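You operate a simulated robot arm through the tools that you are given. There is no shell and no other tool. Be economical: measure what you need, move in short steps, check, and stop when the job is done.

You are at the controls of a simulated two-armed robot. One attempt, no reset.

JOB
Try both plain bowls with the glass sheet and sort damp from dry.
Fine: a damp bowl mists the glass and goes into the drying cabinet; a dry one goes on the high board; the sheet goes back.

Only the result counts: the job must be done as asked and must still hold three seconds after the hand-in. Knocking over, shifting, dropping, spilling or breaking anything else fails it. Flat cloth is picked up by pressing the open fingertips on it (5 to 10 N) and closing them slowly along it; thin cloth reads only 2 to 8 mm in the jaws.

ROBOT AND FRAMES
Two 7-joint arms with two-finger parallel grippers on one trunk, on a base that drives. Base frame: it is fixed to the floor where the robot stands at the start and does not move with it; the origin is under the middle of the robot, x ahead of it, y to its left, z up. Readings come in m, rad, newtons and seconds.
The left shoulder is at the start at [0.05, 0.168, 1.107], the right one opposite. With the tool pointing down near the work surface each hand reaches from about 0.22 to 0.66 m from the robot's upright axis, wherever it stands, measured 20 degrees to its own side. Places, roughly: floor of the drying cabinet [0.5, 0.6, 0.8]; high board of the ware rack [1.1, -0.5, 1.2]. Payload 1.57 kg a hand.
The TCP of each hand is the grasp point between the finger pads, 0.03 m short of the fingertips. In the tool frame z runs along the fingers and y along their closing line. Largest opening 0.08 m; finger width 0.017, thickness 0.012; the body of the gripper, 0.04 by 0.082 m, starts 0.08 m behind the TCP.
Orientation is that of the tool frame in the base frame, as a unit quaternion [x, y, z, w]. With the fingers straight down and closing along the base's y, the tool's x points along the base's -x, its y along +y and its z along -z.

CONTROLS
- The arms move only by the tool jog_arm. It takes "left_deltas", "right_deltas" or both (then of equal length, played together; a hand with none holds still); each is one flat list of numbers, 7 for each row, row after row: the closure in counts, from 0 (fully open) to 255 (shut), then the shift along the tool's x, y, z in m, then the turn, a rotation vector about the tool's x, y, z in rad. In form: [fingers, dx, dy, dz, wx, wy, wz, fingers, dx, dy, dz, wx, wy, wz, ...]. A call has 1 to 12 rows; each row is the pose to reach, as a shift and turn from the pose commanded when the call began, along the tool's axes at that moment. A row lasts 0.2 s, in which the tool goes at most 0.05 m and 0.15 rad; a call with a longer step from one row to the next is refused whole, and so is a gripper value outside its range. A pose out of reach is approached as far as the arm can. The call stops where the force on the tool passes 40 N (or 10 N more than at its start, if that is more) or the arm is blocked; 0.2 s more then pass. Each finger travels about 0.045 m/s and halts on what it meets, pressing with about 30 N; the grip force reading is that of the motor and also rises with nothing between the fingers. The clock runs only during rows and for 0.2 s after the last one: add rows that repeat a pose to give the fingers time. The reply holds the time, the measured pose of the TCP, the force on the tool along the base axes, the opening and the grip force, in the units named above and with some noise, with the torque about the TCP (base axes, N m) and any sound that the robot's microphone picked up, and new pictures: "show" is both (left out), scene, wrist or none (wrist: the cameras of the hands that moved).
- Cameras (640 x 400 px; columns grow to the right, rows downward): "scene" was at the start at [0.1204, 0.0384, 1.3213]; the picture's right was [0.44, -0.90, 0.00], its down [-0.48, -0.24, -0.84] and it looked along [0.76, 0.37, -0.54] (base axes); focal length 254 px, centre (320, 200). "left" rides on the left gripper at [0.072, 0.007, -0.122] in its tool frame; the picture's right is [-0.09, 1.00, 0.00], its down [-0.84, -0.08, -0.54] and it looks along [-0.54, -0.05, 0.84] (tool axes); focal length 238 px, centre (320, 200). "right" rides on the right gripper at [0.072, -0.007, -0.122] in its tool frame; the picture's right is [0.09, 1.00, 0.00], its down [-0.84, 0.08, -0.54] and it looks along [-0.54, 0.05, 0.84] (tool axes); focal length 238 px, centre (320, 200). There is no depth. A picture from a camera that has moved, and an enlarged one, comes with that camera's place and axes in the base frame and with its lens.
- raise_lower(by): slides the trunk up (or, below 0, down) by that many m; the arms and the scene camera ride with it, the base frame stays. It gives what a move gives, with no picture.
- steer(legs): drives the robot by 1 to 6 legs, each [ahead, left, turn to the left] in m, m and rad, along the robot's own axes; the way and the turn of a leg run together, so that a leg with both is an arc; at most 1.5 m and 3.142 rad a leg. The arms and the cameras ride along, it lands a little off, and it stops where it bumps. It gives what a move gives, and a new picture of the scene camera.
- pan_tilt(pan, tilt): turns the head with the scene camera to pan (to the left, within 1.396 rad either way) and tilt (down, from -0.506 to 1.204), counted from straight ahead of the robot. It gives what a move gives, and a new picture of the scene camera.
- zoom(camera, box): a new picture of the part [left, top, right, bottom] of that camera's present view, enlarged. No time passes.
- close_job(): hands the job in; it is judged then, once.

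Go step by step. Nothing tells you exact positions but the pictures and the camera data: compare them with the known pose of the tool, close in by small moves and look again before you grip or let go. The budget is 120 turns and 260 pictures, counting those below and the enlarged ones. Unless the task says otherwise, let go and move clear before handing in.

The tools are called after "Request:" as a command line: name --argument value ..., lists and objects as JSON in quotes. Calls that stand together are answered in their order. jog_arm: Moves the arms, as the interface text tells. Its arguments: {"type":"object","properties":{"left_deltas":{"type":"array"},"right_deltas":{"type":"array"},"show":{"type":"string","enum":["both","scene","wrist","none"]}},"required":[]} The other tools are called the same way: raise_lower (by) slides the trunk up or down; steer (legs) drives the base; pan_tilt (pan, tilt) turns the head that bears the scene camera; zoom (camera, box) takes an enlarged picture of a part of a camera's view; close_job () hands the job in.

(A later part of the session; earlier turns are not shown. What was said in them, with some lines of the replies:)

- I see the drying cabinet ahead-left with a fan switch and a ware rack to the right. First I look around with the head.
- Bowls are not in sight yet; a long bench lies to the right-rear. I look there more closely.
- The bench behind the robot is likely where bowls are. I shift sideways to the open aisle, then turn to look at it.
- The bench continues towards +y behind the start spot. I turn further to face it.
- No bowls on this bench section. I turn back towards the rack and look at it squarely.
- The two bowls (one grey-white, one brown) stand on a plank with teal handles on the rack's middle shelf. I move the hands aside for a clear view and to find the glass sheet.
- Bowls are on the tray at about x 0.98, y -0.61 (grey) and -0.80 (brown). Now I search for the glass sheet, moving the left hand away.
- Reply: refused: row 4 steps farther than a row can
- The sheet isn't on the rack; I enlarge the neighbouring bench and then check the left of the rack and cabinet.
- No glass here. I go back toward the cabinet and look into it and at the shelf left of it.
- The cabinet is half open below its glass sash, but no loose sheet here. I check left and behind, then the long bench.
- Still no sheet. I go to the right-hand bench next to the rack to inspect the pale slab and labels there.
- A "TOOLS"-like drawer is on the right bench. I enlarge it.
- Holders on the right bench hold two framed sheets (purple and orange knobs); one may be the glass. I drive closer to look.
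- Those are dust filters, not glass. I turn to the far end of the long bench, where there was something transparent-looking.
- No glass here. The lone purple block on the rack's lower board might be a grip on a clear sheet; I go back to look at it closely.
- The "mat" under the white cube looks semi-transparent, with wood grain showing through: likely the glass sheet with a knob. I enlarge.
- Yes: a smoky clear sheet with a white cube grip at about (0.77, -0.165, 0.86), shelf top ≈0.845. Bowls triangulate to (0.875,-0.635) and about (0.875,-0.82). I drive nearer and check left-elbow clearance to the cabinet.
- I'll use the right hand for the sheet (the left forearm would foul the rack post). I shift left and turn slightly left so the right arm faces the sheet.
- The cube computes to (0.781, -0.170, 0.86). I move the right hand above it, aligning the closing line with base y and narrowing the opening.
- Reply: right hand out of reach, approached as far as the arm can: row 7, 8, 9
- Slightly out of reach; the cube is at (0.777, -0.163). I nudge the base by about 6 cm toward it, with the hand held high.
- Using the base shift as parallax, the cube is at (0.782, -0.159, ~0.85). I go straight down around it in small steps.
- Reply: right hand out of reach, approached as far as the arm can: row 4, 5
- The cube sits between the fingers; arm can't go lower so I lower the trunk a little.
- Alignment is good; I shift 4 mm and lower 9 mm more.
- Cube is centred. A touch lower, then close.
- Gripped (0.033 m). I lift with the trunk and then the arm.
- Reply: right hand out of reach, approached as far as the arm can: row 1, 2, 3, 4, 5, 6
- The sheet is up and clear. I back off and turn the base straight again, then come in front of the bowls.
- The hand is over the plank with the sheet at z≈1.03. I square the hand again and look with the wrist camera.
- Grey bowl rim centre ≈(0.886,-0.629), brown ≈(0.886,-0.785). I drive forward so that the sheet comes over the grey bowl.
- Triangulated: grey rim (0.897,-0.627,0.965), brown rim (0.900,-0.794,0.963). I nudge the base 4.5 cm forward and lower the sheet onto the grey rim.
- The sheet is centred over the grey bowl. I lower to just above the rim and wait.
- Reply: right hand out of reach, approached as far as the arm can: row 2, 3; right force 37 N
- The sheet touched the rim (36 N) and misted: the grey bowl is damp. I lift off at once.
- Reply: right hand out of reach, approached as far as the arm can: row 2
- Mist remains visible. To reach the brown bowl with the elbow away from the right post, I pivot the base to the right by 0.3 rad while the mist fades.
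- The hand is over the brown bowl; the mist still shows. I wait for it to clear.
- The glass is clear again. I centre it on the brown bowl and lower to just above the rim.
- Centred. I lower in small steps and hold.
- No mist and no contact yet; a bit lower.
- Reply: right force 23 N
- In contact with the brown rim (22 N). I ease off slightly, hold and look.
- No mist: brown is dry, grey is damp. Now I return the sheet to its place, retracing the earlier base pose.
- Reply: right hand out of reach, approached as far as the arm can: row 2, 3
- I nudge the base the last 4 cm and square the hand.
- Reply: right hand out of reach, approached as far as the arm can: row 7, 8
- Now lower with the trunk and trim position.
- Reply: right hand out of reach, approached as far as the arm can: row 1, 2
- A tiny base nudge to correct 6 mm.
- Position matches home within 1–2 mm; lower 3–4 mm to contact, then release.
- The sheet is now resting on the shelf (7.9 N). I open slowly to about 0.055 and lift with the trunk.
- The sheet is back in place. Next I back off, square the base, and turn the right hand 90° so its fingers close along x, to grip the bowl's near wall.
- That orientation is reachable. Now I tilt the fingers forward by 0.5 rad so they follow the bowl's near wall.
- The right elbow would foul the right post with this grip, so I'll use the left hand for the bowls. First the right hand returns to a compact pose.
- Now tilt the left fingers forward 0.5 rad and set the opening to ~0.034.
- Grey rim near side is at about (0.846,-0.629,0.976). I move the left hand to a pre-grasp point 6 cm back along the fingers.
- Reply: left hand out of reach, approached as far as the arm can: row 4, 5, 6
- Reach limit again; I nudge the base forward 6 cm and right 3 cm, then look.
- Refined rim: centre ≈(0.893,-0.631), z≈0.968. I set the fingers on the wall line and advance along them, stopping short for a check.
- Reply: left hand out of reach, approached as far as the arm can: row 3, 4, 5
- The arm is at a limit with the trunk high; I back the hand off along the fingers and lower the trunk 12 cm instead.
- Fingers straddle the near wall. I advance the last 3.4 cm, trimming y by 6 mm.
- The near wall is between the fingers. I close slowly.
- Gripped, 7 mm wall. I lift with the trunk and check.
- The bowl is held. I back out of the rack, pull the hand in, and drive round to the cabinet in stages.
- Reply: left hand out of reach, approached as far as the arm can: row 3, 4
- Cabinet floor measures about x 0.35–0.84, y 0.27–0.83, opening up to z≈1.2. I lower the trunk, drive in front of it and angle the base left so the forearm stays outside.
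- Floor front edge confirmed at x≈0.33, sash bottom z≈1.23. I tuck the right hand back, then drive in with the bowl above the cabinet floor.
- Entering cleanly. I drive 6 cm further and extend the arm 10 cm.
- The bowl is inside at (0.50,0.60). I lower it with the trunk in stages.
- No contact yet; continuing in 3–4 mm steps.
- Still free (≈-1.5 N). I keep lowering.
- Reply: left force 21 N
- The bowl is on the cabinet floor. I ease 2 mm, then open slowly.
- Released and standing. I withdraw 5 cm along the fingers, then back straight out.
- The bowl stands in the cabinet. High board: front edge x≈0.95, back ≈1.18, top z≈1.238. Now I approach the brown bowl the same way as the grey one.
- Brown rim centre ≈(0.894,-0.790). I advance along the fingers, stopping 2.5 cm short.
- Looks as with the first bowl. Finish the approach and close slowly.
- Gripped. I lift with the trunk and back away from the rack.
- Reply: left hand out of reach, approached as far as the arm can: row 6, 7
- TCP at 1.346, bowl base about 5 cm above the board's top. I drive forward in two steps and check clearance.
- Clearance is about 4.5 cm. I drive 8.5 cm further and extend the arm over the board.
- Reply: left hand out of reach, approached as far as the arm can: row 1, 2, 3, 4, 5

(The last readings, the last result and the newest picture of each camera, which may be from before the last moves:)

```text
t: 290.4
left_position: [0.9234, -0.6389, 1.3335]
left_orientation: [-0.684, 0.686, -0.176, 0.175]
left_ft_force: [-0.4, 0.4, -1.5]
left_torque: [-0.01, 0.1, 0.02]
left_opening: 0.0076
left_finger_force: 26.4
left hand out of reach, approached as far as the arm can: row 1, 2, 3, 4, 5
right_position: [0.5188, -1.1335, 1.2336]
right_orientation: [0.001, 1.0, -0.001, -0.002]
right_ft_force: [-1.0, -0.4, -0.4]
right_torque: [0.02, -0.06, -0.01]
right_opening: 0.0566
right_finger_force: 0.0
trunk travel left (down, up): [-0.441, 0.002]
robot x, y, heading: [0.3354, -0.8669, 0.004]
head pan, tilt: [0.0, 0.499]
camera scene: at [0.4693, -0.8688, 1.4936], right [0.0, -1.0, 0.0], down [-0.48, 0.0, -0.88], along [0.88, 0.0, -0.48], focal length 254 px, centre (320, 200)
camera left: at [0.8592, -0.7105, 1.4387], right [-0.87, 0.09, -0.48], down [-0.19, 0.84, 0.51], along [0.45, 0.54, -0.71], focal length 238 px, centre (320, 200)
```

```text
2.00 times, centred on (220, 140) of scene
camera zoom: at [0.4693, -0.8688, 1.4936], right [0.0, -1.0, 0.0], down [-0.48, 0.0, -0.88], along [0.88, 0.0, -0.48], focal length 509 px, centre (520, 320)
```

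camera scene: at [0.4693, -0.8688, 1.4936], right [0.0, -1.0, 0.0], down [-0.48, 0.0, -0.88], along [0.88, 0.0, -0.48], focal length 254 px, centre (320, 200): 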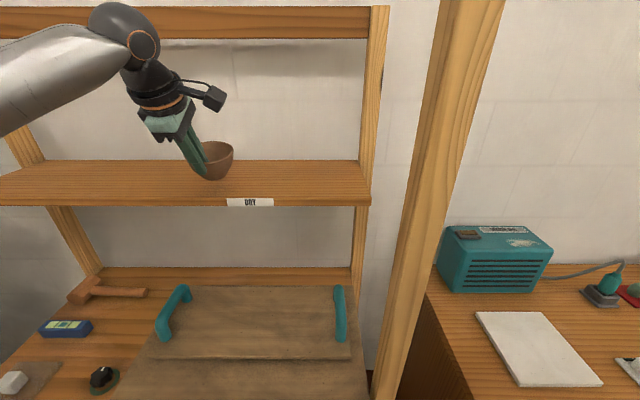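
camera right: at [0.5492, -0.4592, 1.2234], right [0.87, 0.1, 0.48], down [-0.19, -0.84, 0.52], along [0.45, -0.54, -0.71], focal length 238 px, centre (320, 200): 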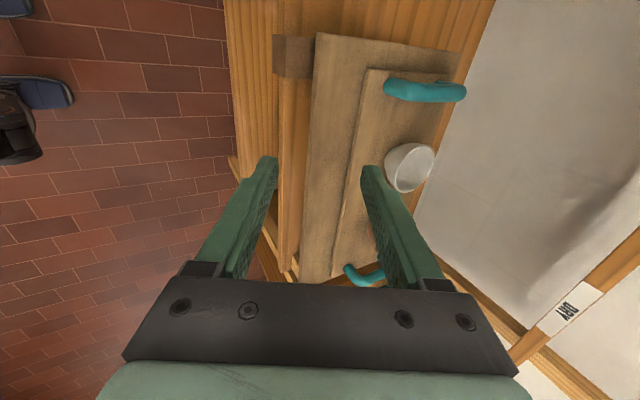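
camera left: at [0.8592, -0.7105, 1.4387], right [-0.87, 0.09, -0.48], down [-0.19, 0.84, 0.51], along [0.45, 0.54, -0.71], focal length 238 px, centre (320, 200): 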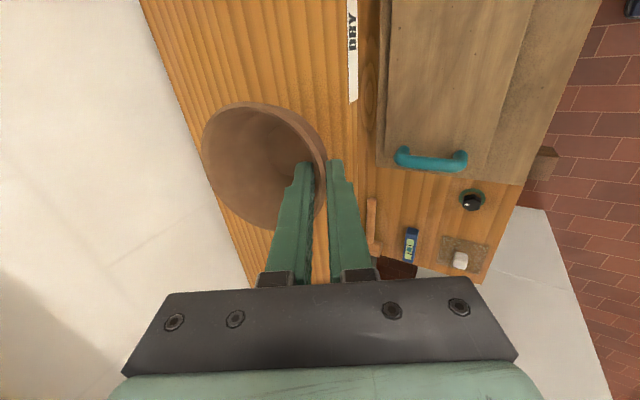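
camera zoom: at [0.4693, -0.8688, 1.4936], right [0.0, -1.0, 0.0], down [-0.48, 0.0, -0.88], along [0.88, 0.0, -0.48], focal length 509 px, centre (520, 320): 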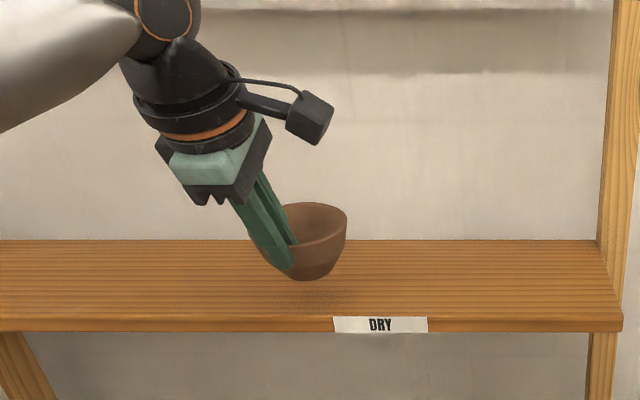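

I need about 8 cm more forward; the base footprint is small, so there is room ahead. I drive forward a little more.

Request:
steer --legs '[[0.085, 0, 0]]'

Request:
zoom --camera "scene" --box '[60, 40, 380, 240]'

Request:
zoom --camera "left" --box '[0, 0, 640, 400]'

```text
t: 291.5
left_position: [1.0096, -0.6363, 1.3327]
left_orientation: [0.685, -0.685, 0.174, -0.175]
left_ft_force: [0.8, 0.1, -3.0]
left_torque: [-0.03, 0.1, -0.01]
left_opening: 0.0078
left_finger_force: 26.7
right_position: [0.6058, -1.1321, 1.2333]
right_orientation: [0.0, 1.0, -0.002, -0.003]
right_ft_force: [0.1, 0.4, -0.3]
right_torque: [-0.02, 0.02, 0.02]
right_opening: 0.0566
right_finger_force: 0.0
trunk travel left (down, up): [-0.441, 0.002]
robot x, y, heading: [0.4265, -0.8668, 0.005]
head pan, tilt: [0.0, 0.499]
camera scene: at [0.5561, -0.8675, 1.4933], right [0.0, -1.0, 0.0], down [-0.48, 0.0, -0.88], along [0.88, 0.0, -0.48], focal length 254 px, centre (320, 200)
```

scene: 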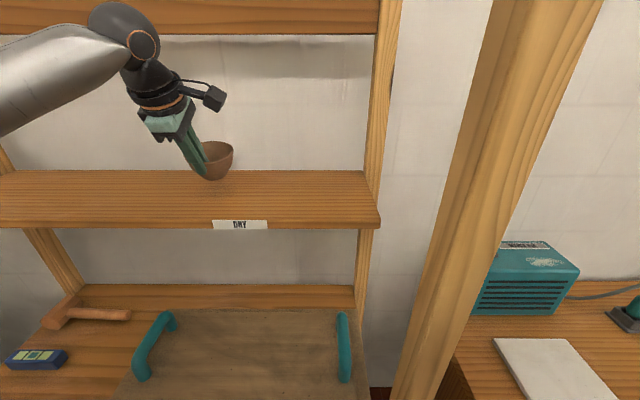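

```text
2.00 times, centred on (220, 140) of scene
camera zoom: at [0.5561, -0.8675, 1.4933], right [0.0, -1.0, 0.0], down [-0.48, 0.0, -0.88], along [0.88, 0.0, -0.48], focal length 509 px, centre (520, 320)
```

zoom: 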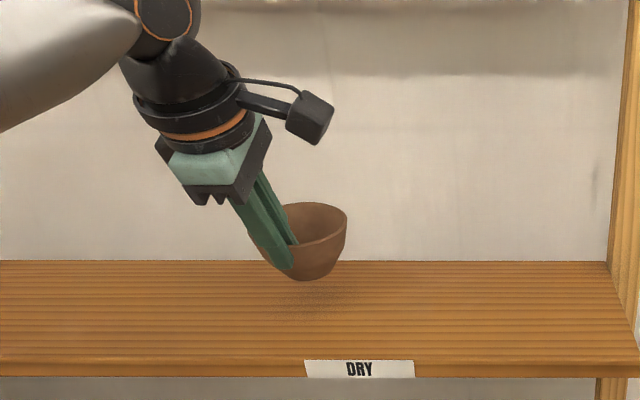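

```text
1.00 times, centred on (320, 200) of left (not enlarged: the box is as wide or as high as the picture)
camera zoom: at [0.9453, -0.7086, 1.4377], right [-0.87, 0.09, -0.48], down [-0.19, 0.84, 0.51], along [0.44, 0.54, -0.71], focal length 238 px, centre (320, 200)
```

zoom: 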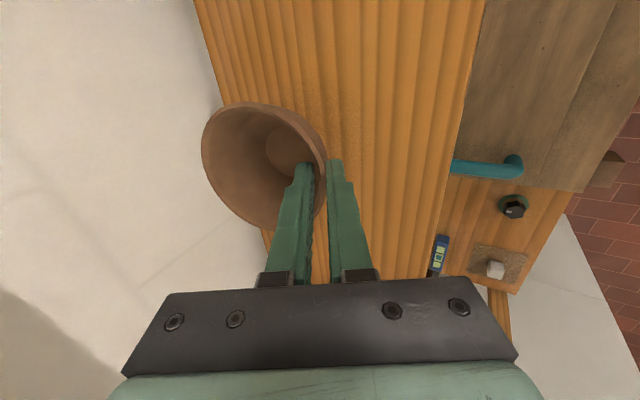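

The bowl is over the board's middle. I lower with the trunk in stages.

Request:
raise_lower --by -0.022

Request:
raise_lower --by -0.004

Request:
raise_lower --by -0.003

Request:
zoom --camera "scene" --box '[60, 40, 380, 240]'

```text
t: 292.2
left_position: [1.009, -0.6368, 1.3112]
left_orientation: [0.685, -0.685, 0.175, -0.175]
left_ft_force: [0.2, 0.0, -1.5]
left_torque: [0.02, 0.1, 0.0]
left_opening: 0.0077
left_finger_force: 26.9
right_position: [0.604, -1.1335, 1.2109]
right_orientation: [0.0, 1.0, -0.001, -0.001]
right_ft_force: [-1.0, 0.0, -1.1]
right_torque: [0.0, -0.02, -0.01]
right_opening: 0.0565
right_finger_force: 0.1
trunk travel left (down, up): [-0.419, 0.024]
robot x, y, heading: [0.4287, -0.8692, 0.005]
head pan, tilt: [0.0, 0.499]
```

```text
t: 292.7
left_position: [1.0095, -0.6364, 1.3067]
left_orientation: [0.685, -0.685, 0.175, -0.175]
left_ft_force: [-0.1, 0.9, -1.6]
left_torque: [0.02, 0.09, -0.01]
left_opening: 0.0074
left_finger_force: 26.9
right_position: [0.6055, -1.1319, 1.2077]
right_orientation: [0.0, 1.0, -0.002, -0.002]
right_ft_force: [0.2, 0.0, 0.1]
right_torque: [0.04, 0.0, 0.0]
right_opening: 0.0565
right_finger_force: 0.0
trunk travel left (down, up): [-0.415, 0.028]
robot x, y, heading: [0.4227, -0.8679, 0.002]
head pan, tilt: [0.0, 0.499]
```

```text
t: 293.2
left_position: [1.0084, -0.6367, 1.3047]
left_orientation: [0.686, -0.684, 0.174, -0.174]
left_ft_force: [0.3, -0.2, -1.7]
left_torque: [0.0, 0.08, -0.04]
left_opening: 0.0076
left_finger_force: 26.4
right_position: [0.6044, -1.133, 1.2048]
right_orientation: [0.0, 1.0, -0.002, -0.002]
right_ft_force: [-0.2, 0.0, -0.4]
right_torque: [0.0, -0.02, -0.01]
right_opening: 0.0563
right_finger_force: 0.0
trunk travel left (down, up): [-0.412, 0.031]
robot x, y, heading: [0.4205, -0.8675, 0.007]
head pan, tilt: [0.0, 0.499]
```

```text
2.00 times, centred on (220, 140) of scene
camera zoom: at [0.5549, -0.8675, 1.4645], right [0.0, -1.0, 0.0], down [-0.48, 0.0, -0.88], along [0.88, 0.0, -0.48], focal length 509 px, centre (520, 320)
```

zoom: 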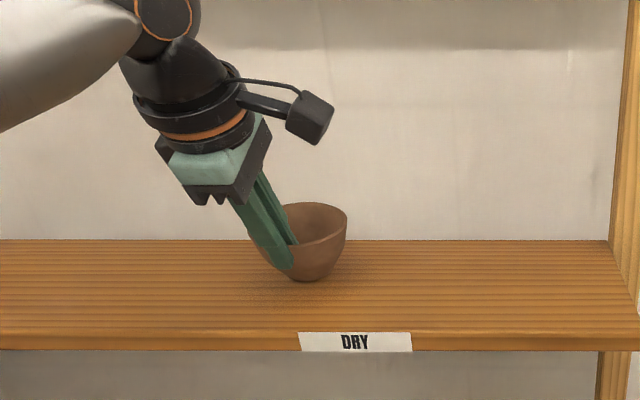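

Request:
raise_lower --by -0.004

Request:
raise_lower --by -0.003

Request:
raise_lower --by -0.003

```text
t: 293.8
left_position: [1.0091, -0.6373, 1.3023]
left_orientation: [0.686, -0.684, 0.177, -0.176]
left_ft_force: [0.3, 0.5, 2.9]
left_torque: [0.0, -0.09, 0.0]
left_opening: 0.0077
left_finger_force: 26.7
right_position: [0.6043, -1.1322, 1.2009]
right_orientation: [0.001, 1.0, -0.001, -0.001]
right_ft_force: [-0.5, 0.0, -0.3]
right_torque: [-0.03, 0.0, -0.04]
right_opening: 0.0564
right_finger_force: 0.1
trunk travel left (down, up): [-0.408, 0.035]
robot x, y, heading: [0.424, -0.8693, 0.001]
head pan, tilt: [0.0, 0.499]
```

```text
t: 294.3
left_position: [1.0078, -0.6373, 1.3022]
left_orientation: [0.686, -0.683, 0.178, -0.177]
left_ft_force: [1.7, 2.7, 16.3]
left_torque: [0.0, -0.56, 0.06]
left_opening: 0.0076
left_finger_force: 26.5
right_position: [0.6029, -1.1335, 1.1982]
right_orientation: [0.0, 1.0, -0.002, -0.001]
right_ft_force: [-0.2, -0.7, 0.4]
right_torque: [-0.02, -0.02, 0.02]
right_opening: 0.0567
right_finger_force: 0.0
trunk travel left (down, up): [-0.405, 0.038]
robot x, y, heading: [0.4215, -0.8686, -0.0]
head pan, tilt: [0.0, 0.499]
```

```text
t: 294.8
left_position: [1.0072, -0.6365, 1.2994]
left_orientation: [0.685, -0.683, 0.179, -0.179]
left_ft_force: [1.9, 4.6, 26.2]
left_torque: [-0.03, -0.95, 0.14]
left_opening: 0.0084
left_finger_force: 26.8
right_position: [0.6038, -1.1328, 1.196]
right_orientation: [0.0, 1.0, -0.001, -0.002]
right_ft_force: [-0.6, 0.5, 1.4]
right_torque: [0.0, 0.02, 0.02]
right_opening: 0.0564
right_finger_force: 0.0
trunk travel left (down, up): [-0.402, 0.041]
robot x, y, heading: [0.424, -0.8651, -0.002]
head pan, tilt: [0.0, 0.499]
```

The bowl rests on the board. I ease up 5 mm, then open slowly.

Request:
raise_lower --by 0.005

Request:
jog_arm --left_deltas '[235, 0, 0, 0, 0, 0, 0, 220, 0, 0, 0, 0, 0, 0, 205, 0, 0, 0, 0, 0, 0, 190, 0, 0, 0, 0, 0, 0, 175, 0, 0, 0, 0, 0, 0, 160, 0, 0, 0, 0, 0, 0, 150, 0, 0, 0, 0, 0, 0, 145, 0, 0, 0, 0, 0, 0]'

Request:
zoom --camera "scene" --box '[60, 40, 380, 240]'

```text
t: 295.4
left_position: [1.0081, -0.6382, 1.2997]
left_orientation: [0.686, -0.685, 0.174, -0.176]
left_ft_force: [1.8, 1.9, 15.5]
left_torque: [0.0, -0.6, 0.12]
left_opening: 0.0082
left_finger_force: 26.8
right_position: [0.6035, -1.132, 1.1998]
right_orientation: [0.001, 1.0, -0.001, -0.002]
right_ft_force: [0.3, -0.4, 0.4]
right_torque: [0.05, 0.03, -0.02]
right_opening: 0.0563
right_finger_force: 0.1
trunk travel left (down, up): [-0.407, 0.036]
robot x, y, heading: [0.4262, -0.8676, 0.004]
head pan, tilt: [0.0, 0.499]
```

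```text
t: 297.2
left_position: [1.0092, -0.637, 1.3003]
left_orientation: [0.686, -0.685, 0.174, -0.175]
left_ft_force: [-0.6, 0.7, 0.3]
left_torque: [0.0, 0.01, 0.02]
left_opening: 0.0343
left_finger_force: 0.1
right_position: [0.605, -1.1313, 1.2001]
right_orientation: [0.0, 1.0, -0.002, -0.002]
right_ft_force: [0.5, -0.1, 0.4]
right_torque: [0.02, 0.05, 0.0]
right_opening: 0.0565
right_finger_force: 0.0
trunk travel left (down, up): [-0.407, 0.036]
robot x, y, heading: [0.4207, -0.8685, 0.005]
head pan, tilt: [0.0, 0.499]
camera scene: at [0.5547, -0.8676, 1.4595], right [0.0, -1.0, 0.0], down [-0.48, 0.0, -0.88], along [0.88, 0.0, -0.48], focal length 254 px, centre (320, 200)
camera left: at [0.944, -0.7086, 1.4044], right [-0.87, 0.09, -0.48], down [-0.19, 0.84, 0.51], along [0.45, 0.54, -0.71], focal length 238 px, centre (320, 200)
```

scene: 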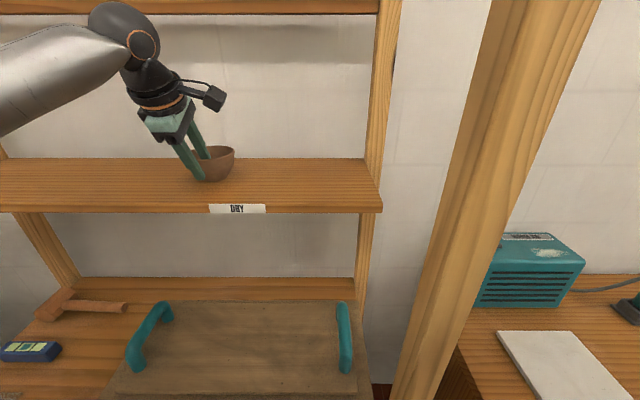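
left: 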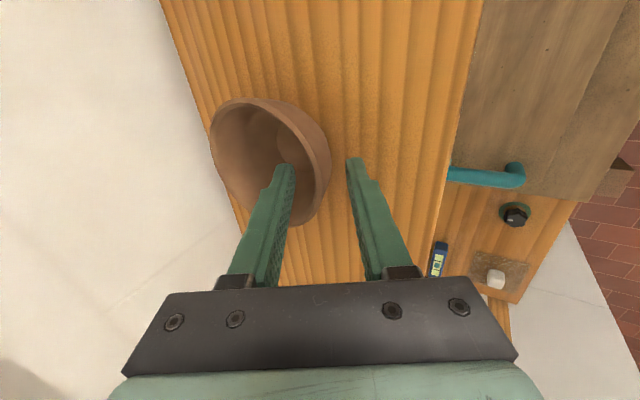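

```text
2.00 times, centred on (220, 140) of scene
camera zoom: at [0.5547, -0.8676, 1.4595], right [0.0, -1.0, 0.0], down [-0.48, 0.0, -0.88], along [0.88, 0.0, -0.48], focal length 509 px, centre (520, 320)
```

zoom: 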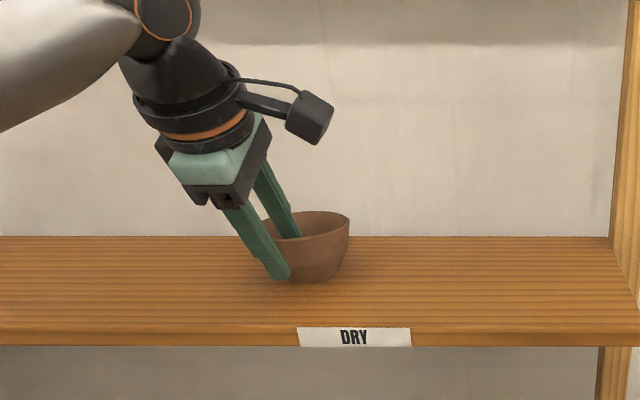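

Released and upright. I open a bit wider, lift straight up with the trunk, then back away.

Request:
jog_arm --left_deltas '[130, 0, 0, 0, 0, 0, 0, 110, 0, 0, 0, 0, 0, 0, 90, 0, 0, 0, 0, 0, 0, 75, 0, 0, 0, 0, 0, 0, 75, 0, 0, 0, 0, 0, 0]' --show "wrist"

Request:
raise_lower --by 0.035

Request:
zoom --camera "scene" --box '[60, 40, 380, 240]'

Request:
zoom --camera "left" --box '[0, 0, 640, 400]'

```text
t: 298.4
left_position: [1.0102, -0.6371, 1.3005]
left_orientation: [0.686, -0.685, 0.174, -0.175]
left_ft_force: [-0.3, -0.7, 0.2]
left_torque: [-0.01, 0.02, 0.02]
left_opening: 0.0562
left_finger_force: 0.0
right_position: [0.6042, -1.1321, 1.1998]
right_orientation: [0.0, 1.0, -0.001, -0.002]
right_ft_force: [1.1, 0.2, -0.7]
right_torque: [0.0, -0.01, -0.03]
right_opening: 0.0565
right_finger_force: 0.2
trunk travel left (down, up): [-0.407, 0.036]
robot x, y, heading: [0.4249, -0.8691, 0.002]
head pan, tilt: [0.0, 0.499]
camera left: at [0.944, -0.7086, 1.4043], right [-0.87, 0.09, -0.48], down [-0.19, 0.84, 0.51], along [0.45, 0.54, -0.71], focal length 238 px, centre (320, 200)
```

left: 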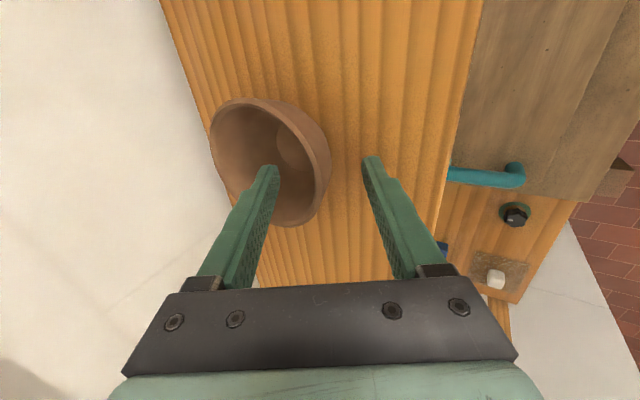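

```text
t: 299.1
left_position: [1.0091, -0.6369, 1.3346]
left_orientation: [0.686, -0.685, 0.174, -0.175]
left_ft_force: [-0.6, -0.7, 0.6]
left_torque: [-0.03, 0.01, 0.02]
left_opening: 0.0563
left_finger_force: 0.1
right_position: [0.6041, -1.1328, 1.2355]
right_orientation: [0.0, 1.0, -0.002, -0.002]
right_ft_force: [0.1, -0.6, 0.1]
right_torque: [0.02, 0.01, 0.01]
right_opening: 0.0567
right_finger_force: 0.0
trunk travel left (down, up): [-0.442, 0.001]
robot x, y, heading: [0.4246, -0.8665, 0.002]
head pan, tilt: [0.0, 0.499]
```

```text
2.00 times, centred on (220, 140) of scene
camera zoom: at [0.5549, -0.8676, 1.4945], right [0.0, -1.0, 0.0], down [-0.48, 0.0, -0.88], along [0.88, 0.0, -0.48], focal length 509 px, centre (520, 320)
```

zoom: 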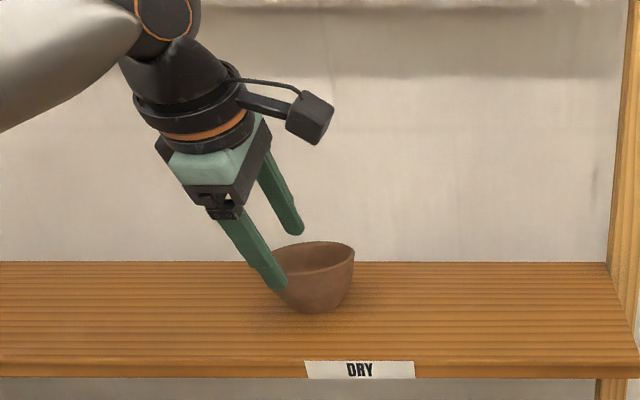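

```text
1.00 times, centred on (320, 200) of left (not enlarged: the box is as wide or as high as the picture)
camera zoom: at [0.9442, -0.7086, 1.4392], right [-0.87, 0.09, -0.48], down [-0.19, 0.84, 0.51], along [0.45, 0.54, -0.71], focal length 238 px, centre (320, 200)
```

zoom: 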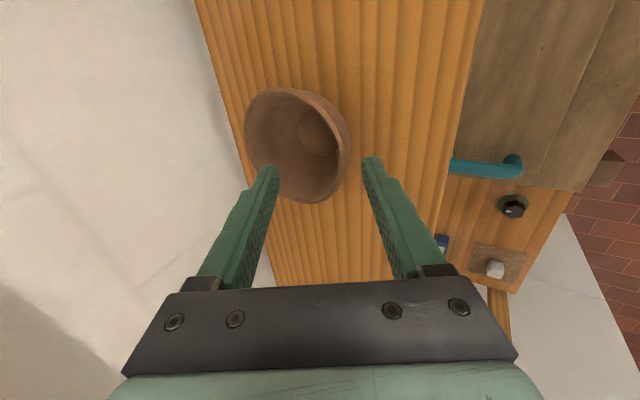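

Clear of the rim by about 3 cm. Backing straight out and checking everything.

Request:
steer --legs '[[-0.3, 0, 0]]'

Request:
pan_tilt --pan 0.3 --tilt 0.5

```text
t: 301.2
left_position: [0.7105, -0.6347, 1.3355]
left_orientation: [0.688, -0.683, 0.174, -0.175]
left_ft_force: [0.1, 0.5, -0.3]
left_torque: [-0.02, 0.01, -0.02]
left_opening: 0.0566
left_finger_force: 0.0
right_position: [0.3084, -1.1332, 1.2347]
right_orientation: [-0.003, 1.0, -0.002, -0.002]
right_ft_force: [0.1, 0.3, 0.0]
right_torque: [0.0, 0.0, 0.01]
right_opening: 0.0566
right_finger_force: 0.2
trunk travel left (down, up): [-0.442, 0.001]
robot x, y, heading: [0.1257, -0.8698, 0.011]
head pan, tilt: [0.0, 0.499]
camera scene: at [0.2573, -0.8688, 1.4946], right [0.01, -1.0, 0.0], down [-0.48, 0.0, -0.88], along [0.88, 0.01, -0.48], focal length 254 px, centre (320, 200)
```

scene: 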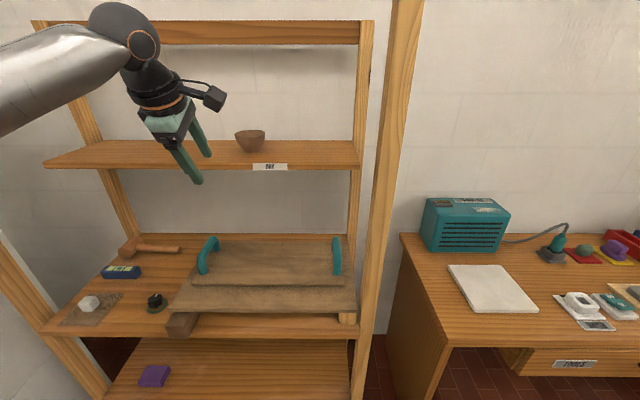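

```text
t: 302.0
left_position: [0.7106, -0.6356, 1.3339]
left_orientation: [0.687, -0.683, 0.174, -0.175]
left_ft_force: [-0.4, -0.4, 0.7]
left_torque: [-0.02, -0.01, -0.03]
left_opening: 0.0566
left_finger_force: 0.0
right_position: [0.3096, -1.1337, 1.2348]
right_orientation: [-0.002, 1.0, -0.001, -0.002]
right_ft_force: [-0.5, 0.3, 0.1]
right_torque: [-0.01, -0.01, -0.01]
right_opening: 0.0566
right_finger_force: 0.0
trunk travel left (down, up): [-0.442, 0.001]
robot x, y, heading: [0.1223, -0.87, 0.006]
head pan, tilt: [0.3, 0.499]
camera scene: at [0.2537, -0.842, 1.4945], right [0.3, -0.95, 0.0], down [-0.46, -0.15, -0.88], along [0.84, 0.27, -0.48], focal length 254 px, centre (320, 200)
```

scene: 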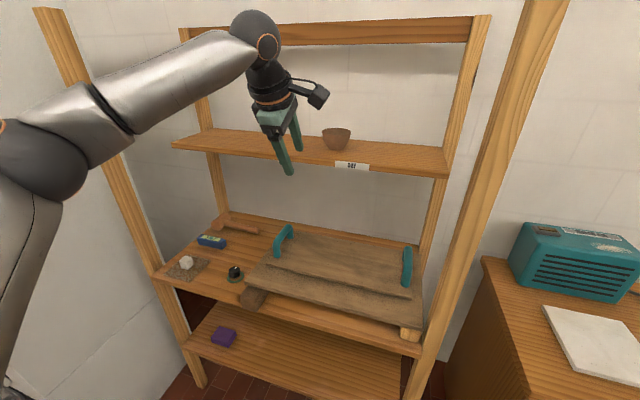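

The dry brown bowl stands on the high board, the damp grey one in the cabinet, the sheet is back in its place and both hands are clear.

Request:
close_job

```text
The job is handed in.
```

I tested both bowls with the glass sheet and sorted them, and the job is handed in; no verdict came back with the hand-in.

- **Grey bowl:** it misted the glass, so it is damp and now stands in the drying cabinet.
- **Brown bowl:** it left the glass clear, so it is dry and now stands on the high board.
- **Glass sheet:** it is back in its place on the rack shelf.

The sheet pressed on the grey rim at about 37 N and on the brown one at up to 22 N. Nothing was seen to shift or break.
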